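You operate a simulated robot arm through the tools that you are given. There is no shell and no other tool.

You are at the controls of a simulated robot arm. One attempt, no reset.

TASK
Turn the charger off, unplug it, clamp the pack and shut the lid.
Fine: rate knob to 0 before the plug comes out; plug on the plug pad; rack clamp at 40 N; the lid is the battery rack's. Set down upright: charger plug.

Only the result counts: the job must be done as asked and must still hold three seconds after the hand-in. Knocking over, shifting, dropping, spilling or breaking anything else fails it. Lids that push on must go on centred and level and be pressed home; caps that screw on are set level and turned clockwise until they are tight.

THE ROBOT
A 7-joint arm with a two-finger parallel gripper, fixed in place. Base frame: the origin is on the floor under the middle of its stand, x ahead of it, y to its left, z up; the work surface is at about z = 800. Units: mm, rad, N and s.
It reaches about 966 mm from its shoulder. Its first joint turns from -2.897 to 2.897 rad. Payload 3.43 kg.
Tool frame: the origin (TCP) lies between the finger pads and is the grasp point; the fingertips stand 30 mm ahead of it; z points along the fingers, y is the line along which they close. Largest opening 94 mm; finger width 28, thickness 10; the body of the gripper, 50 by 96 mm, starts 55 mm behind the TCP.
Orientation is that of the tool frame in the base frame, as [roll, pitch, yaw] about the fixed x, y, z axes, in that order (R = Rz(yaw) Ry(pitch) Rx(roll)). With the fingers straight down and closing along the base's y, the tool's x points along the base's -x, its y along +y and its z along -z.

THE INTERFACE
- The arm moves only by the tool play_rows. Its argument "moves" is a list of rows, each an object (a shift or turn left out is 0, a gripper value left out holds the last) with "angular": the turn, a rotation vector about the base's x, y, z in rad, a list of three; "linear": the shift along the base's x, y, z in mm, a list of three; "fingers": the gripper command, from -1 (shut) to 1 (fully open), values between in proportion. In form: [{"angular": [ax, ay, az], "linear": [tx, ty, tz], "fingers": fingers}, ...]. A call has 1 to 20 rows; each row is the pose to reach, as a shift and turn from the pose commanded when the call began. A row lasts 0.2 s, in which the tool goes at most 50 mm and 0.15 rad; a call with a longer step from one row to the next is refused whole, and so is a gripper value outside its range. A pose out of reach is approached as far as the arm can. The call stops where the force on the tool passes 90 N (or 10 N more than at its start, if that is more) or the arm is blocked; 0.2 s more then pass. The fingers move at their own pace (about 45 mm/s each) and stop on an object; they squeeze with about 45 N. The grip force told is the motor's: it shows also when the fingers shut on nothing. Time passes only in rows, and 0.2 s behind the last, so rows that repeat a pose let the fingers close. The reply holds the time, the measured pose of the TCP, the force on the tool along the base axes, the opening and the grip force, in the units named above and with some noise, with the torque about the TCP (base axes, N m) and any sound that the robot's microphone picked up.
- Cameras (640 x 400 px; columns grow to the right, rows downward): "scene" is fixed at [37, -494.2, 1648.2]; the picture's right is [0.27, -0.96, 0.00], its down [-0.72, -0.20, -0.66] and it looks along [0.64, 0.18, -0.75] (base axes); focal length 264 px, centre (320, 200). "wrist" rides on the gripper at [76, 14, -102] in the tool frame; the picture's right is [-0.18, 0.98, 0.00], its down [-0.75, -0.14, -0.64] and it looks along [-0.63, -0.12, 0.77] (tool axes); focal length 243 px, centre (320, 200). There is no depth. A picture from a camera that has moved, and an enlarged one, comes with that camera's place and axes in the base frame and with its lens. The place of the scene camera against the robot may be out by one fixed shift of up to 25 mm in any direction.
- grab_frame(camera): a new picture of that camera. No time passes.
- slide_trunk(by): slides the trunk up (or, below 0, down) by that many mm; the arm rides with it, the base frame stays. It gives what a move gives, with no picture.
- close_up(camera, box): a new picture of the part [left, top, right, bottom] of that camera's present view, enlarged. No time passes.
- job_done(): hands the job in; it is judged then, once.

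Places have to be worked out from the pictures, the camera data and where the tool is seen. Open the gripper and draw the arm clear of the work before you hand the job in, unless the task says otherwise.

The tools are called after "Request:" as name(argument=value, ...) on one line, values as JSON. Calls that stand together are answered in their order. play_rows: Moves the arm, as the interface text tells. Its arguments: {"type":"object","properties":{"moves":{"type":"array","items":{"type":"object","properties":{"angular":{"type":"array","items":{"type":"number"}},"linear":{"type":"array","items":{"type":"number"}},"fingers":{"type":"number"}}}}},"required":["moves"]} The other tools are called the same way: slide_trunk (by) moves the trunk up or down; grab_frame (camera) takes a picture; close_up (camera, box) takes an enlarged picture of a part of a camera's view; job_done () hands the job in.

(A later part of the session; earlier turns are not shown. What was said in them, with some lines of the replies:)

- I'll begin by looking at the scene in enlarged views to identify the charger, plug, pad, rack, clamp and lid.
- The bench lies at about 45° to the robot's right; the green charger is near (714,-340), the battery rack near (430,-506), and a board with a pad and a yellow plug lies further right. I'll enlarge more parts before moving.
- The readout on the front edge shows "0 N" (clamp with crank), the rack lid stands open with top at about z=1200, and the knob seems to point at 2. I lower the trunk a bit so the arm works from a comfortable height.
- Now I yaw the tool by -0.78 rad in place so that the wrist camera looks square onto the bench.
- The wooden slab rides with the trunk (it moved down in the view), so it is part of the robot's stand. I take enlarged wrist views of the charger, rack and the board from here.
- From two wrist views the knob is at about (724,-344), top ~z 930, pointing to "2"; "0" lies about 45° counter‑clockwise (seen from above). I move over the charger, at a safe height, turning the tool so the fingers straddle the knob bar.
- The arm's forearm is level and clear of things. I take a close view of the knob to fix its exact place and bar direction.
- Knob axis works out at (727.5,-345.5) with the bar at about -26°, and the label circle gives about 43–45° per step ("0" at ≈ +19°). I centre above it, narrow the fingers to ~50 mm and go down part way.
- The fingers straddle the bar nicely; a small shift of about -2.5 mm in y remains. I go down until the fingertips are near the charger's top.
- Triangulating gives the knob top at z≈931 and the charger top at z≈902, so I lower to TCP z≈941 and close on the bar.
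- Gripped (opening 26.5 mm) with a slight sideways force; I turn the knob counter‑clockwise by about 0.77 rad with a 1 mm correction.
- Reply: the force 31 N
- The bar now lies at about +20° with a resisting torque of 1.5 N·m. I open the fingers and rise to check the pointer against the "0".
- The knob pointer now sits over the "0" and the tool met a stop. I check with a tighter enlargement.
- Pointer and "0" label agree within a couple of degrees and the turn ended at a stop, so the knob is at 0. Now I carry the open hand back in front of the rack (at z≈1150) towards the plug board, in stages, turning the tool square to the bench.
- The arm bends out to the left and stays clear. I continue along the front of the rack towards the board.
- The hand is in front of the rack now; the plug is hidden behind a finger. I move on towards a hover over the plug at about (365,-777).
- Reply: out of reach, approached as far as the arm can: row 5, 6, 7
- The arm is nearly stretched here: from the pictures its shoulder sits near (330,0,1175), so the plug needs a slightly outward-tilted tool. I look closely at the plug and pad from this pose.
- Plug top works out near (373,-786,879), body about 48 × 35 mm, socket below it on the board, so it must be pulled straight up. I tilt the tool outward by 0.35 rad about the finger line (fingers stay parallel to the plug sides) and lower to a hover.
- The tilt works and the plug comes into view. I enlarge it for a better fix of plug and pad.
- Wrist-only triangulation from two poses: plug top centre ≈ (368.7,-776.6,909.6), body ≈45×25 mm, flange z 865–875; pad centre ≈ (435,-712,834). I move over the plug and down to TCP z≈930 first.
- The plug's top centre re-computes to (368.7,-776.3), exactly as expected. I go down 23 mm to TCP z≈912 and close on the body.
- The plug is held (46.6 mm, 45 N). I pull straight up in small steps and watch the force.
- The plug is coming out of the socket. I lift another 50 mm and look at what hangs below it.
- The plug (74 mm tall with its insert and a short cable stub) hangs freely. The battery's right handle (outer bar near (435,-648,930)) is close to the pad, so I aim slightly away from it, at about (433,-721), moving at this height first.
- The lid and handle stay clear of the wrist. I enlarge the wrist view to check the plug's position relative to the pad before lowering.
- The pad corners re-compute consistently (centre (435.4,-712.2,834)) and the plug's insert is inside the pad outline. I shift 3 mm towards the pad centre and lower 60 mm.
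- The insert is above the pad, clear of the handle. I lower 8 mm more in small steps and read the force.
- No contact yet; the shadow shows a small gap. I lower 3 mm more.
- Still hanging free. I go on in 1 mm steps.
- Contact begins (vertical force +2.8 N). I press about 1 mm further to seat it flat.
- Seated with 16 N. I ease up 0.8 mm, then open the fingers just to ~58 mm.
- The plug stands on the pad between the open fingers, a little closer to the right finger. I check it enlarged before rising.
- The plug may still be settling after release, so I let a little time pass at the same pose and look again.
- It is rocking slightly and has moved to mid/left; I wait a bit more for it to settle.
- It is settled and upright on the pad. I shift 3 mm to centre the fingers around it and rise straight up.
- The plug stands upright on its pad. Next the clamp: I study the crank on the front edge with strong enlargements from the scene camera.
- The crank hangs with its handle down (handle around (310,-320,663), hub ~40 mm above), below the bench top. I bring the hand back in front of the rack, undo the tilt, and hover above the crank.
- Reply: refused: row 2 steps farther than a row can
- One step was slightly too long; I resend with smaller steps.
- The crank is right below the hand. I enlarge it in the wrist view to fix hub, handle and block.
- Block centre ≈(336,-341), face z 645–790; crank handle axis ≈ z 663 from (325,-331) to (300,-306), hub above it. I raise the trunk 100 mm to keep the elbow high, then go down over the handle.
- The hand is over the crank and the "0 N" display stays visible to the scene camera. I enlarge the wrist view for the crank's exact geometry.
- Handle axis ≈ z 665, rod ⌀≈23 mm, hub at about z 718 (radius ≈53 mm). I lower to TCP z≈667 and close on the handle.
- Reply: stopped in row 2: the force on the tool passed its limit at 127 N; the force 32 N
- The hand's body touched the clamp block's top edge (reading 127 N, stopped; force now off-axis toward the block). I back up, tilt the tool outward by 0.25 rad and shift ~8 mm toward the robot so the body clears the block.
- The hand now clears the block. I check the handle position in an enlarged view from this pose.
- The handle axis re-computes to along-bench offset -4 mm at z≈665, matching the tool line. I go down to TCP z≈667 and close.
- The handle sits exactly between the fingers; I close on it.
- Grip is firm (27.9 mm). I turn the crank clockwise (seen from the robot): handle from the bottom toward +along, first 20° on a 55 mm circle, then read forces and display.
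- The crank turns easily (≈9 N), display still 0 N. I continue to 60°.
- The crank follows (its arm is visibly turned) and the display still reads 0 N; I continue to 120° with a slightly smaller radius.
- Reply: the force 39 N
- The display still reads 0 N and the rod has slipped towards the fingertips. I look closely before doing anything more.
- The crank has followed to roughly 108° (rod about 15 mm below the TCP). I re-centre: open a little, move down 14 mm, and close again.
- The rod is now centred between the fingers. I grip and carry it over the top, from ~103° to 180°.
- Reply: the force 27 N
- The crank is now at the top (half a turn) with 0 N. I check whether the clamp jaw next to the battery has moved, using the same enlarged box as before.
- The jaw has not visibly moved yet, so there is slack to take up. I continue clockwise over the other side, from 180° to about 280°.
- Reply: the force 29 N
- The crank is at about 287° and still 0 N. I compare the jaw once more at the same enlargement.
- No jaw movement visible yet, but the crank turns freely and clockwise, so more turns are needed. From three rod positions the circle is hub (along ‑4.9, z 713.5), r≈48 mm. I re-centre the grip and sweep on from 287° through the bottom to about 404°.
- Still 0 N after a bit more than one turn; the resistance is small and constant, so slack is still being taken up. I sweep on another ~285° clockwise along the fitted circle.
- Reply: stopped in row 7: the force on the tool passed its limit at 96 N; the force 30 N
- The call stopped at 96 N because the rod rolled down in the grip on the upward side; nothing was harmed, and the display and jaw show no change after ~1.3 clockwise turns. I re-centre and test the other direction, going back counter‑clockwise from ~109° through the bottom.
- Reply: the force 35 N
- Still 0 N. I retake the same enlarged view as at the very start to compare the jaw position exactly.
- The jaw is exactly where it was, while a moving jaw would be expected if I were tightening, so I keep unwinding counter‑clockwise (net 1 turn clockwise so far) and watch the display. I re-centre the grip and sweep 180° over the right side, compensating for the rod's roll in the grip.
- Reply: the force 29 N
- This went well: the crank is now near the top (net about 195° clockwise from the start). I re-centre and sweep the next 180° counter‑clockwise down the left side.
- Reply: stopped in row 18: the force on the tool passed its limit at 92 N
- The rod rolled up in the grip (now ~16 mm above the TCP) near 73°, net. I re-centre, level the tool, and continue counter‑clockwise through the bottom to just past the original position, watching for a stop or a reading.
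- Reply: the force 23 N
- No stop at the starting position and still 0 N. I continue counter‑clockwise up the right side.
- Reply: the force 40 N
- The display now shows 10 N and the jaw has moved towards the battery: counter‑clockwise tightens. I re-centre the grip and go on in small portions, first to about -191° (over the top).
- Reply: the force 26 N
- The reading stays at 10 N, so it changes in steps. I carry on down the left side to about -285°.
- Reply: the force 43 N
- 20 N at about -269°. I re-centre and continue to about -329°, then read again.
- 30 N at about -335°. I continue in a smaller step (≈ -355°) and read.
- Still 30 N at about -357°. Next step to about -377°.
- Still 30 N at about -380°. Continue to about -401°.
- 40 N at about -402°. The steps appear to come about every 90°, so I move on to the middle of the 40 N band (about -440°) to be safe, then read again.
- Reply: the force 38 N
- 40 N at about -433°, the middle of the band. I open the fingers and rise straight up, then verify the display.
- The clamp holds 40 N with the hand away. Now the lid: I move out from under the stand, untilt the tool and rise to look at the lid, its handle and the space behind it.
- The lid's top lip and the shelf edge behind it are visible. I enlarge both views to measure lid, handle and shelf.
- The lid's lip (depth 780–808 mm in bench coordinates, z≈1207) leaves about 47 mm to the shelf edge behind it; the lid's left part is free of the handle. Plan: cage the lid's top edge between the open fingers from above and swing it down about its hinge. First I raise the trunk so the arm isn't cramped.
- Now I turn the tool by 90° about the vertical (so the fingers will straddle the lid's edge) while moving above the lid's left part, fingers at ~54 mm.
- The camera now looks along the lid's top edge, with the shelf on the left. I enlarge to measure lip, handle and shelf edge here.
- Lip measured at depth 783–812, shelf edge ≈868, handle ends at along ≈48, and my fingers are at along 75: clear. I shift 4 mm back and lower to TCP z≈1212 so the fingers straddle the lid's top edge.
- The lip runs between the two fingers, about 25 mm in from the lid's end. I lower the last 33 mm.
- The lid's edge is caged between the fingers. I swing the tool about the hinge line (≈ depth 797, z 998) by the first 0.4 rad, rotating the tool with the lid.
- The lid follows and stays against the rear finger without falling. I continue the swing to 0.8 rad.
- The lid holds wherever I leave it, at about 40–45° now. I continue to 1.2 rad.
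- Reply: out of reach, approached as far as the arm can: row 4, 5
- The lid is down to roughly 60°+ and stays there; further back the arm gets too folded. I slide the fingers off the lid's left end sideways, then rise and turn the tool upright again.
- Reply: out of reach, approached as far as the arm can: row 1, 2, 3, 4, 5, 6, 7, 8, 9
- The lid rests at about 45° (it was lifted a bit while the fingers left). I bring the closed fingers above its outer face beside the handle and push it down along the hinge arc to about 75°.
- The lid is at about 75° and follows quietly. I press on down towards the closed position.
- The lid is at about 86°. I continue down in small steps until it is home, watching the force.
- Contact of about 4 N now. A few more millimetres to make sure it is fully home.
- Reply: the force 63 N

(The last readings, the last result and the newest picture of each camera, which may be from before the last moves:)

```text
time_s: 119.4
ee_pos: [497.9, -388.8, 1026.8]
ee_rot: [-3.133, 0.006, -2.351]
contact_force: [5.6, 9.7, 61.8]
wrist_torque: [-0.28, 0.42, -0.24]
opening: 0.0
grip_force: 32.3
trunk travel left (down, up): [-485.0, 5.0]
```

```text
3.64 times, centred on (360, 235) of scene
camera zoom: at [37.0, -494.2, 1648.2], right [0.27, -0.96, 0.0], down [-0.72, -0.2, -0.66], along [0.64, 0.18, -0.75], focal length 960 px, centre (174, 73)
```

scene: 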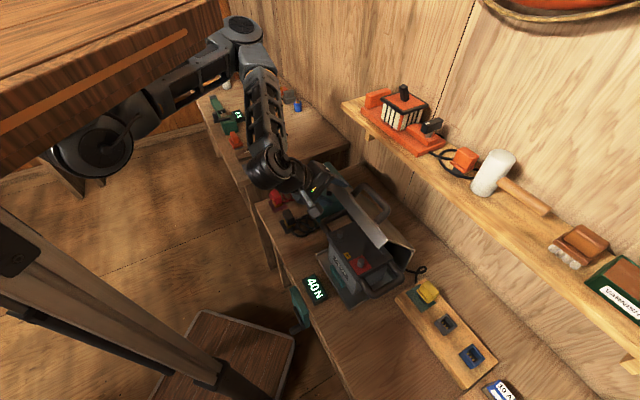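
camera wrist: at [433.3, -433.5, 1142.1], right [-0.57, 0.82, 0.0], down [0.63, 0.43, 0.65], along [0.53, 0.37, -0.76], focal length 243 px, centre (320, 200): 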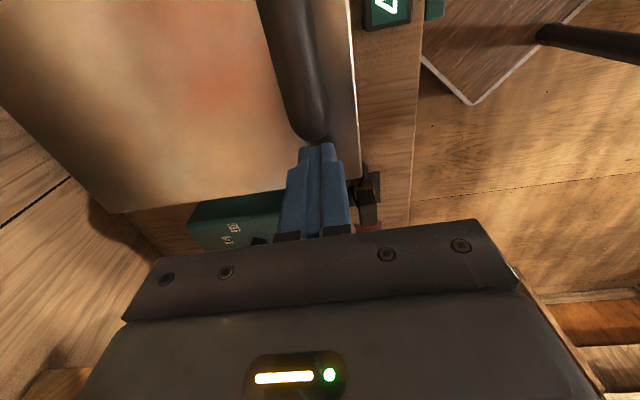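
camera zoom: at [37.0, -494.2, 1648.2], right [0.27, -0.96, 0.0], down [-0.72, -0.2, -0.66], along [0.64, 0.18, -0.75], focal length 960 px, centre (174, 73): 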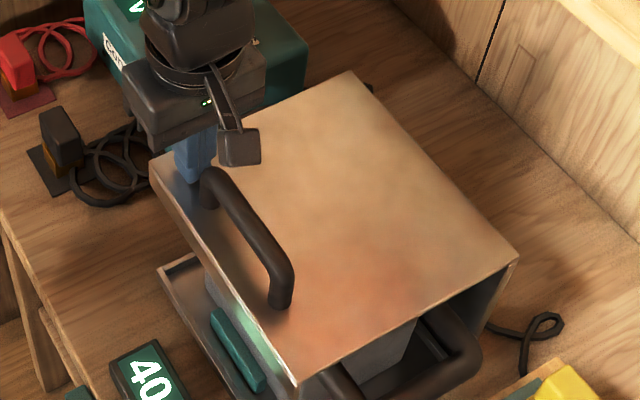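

A firm stop at 62 N: the lid is home. I rise and check that it stays shut.

Request:
play_rows(moves=[{"linear": [0, 0, 6], "fingers": -1}, {"linear": [0, 0, 30], "fingers": -1}, {"linear": [0, 0, 70], "fingers": -1}, {"linear": [5, 5, 115], "fingers": -1}, {"linear": [15, 15, 155], "fingers": -1}, {"linear": [25, 35, 190], "fingers": -0.5}, {"linear": [30, 60, 220], "fingers": 0}, {"linear": [30, 90, 250], "fingers": 0.3}, {"linear": [30, 120, 280], "fingers": 0.3}, {"linear": [30, 120, 280], "fingers": 0.3}])

Request:
grab_frame(camera="scene")

Request:
close_up(camera="scene", box=[240, 130, 480, 320])

```text
time_s: 121.6
ee_pos: [526.2, -267.5, 1304.4]
ee_rot: [-3.139, 0.006, -2.35]
contact_force: [-0.5, -1.0, -0.5]
wrist_torque: [0.01, -0.03, 0.02]
opening: 61.1
grip_force: 0.0
trunk travel left (down, up): [-485.0, 5.0]
```

```text
taken
```

scene: 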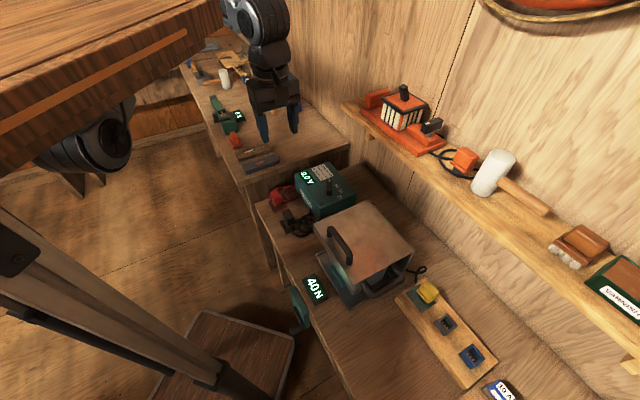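

```text
2.11 times, centred on (360, 225) of scene
camera zoom: at [37.0, -494.2, 1648.2], right [0.27, -0.96, 0.0], down [-0.72, -0.2, -0.66], along [0.64, 0.18, -0.75], focal length 556 px, centre (236, 147)
```

zoom: 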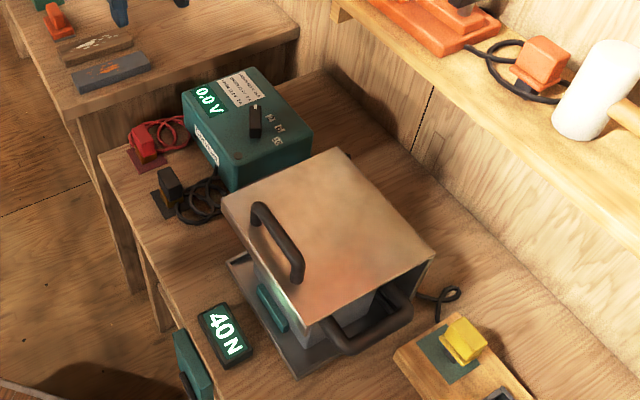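

The lid stays shut with the hand away. I verify lid, knob, plug and clamp reading in enlarged views.

Request:
close_up(camera="scene", box=[300, 180, 420, 290])

Request:
close_up(camera="scene", box=[380, 260, 480, 330])

Request:
close_up(camera="scene", box=[280, 140, 380, 205])

Request:
close_up(camera="scene", box=[270, 260, 350, 335])

```text
3.64 times, centred on (360, 235) of scene
camera zoom: at [37.0, -494.2, 1648.2], right [0.27, -0.96, 0.0], down [-0.72, -0.2, -0.66], along [0.64, 0.18, -0.75], focal length 960 px, centre (174, 73)
```

zoom: 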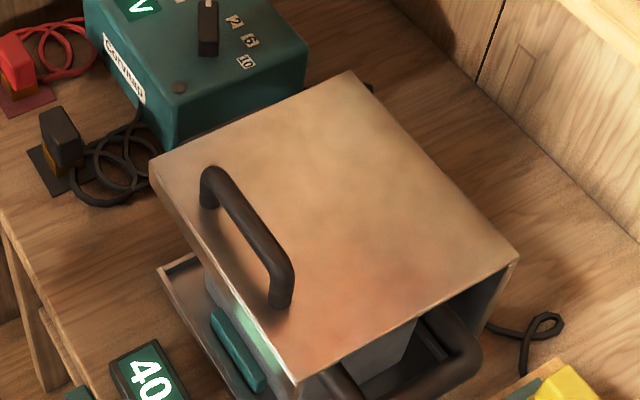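

```text
5.71 times, centred on (430, 295) of scene
camera zoom: at [37.0, -494.2, 1648.2], right [0.27, -0.96, 0.0], down [-0.72, -0.2, -0.66], along [0.64, 0.18, -0.75], focal length 1508 px, centre (-309, -343)
```

zoom: 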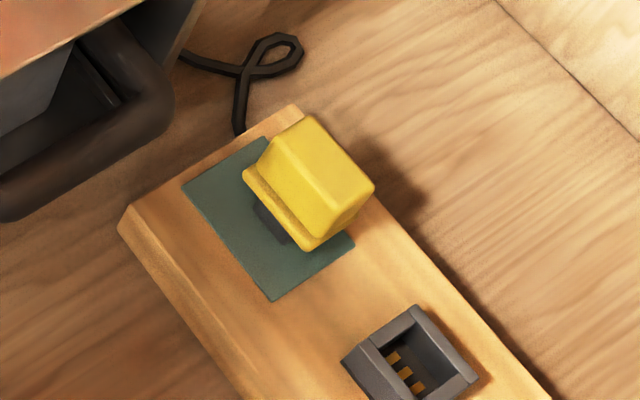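

```text
6.15 times, centred on (330, 172) of scene
camera zoom: at [37.0, -494.2, 1648.2], right [0.27, -0.96, 0.0], down [-0.72, -0.2, -0.66], along [0.64, 0.18, -0.75], focal length 1624 px, centre (258, 369)
```

zoom: 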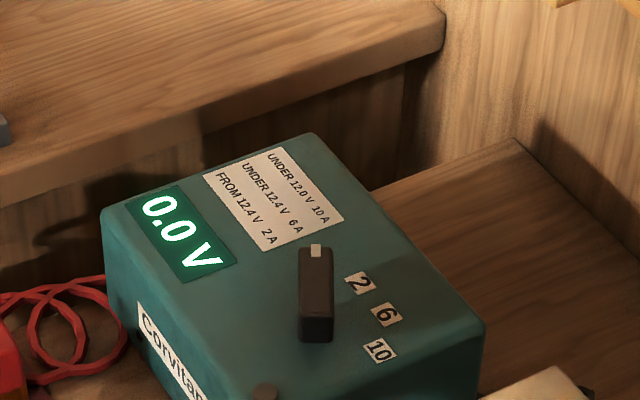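

```text
5.33 times, centred on (310, 298) of scene
camera zoom: at [37.0, -494.2, 1648.2], right [0.27, -0.96, 0.0], down [-0.72, -0.2, -0.66], along [0.64, 0.18, -0.75], focal length 1408 px, centre (373, -320)
```

zoom: 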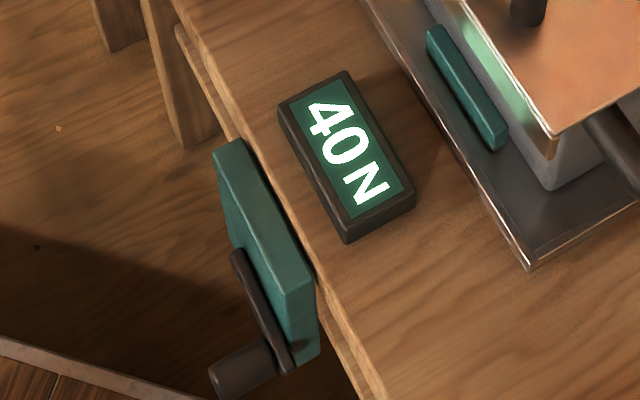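

Everything agrees: the knob points at 0, the plug is upright on the pad with the socket empty, the clamp shows 40 N, the lid is shut, and the open gripper is well clear. I hand the job in.

Request:
job_done()

```text
The job is handed in.
```

I handed the job in with all four steps done. The last pictures showed everything in place, but I don't have the verdict.

- **Charger off:** I turned the rate knob from 2 to 0, where it met a stop. This was done before the plug came out.
- **Plug:** I pulled it straight up out of its socket. It now stands upright on the plug pad, about 8 mm off centre but well inside the edges.
- **Clamp:** The display reads 40 N. The reading moves in 10 N steps, so I left the crank near the middle of the 40 N step. It held with the hand away.
- **Lid:** The battery rack's lid is shut. I pressed it to a firm stop at about 62 N, and it stayed down when I let go.

- **Clamp direction:** The crank tightens counter-clockwise. I first turned it the wrong way for about 1.3 turns, with no change on the display, and then wound it back.
- **Force stops:** The arm stopped itself on its force limit three times at the clamp, at 127, 96 and 92 N. One was the hand touching the top edge of the clamp block; the other two were the crank handle slipping in the grip. I saw nothing moved or damaged.

The gripper is open and the arm is clear of the bench.
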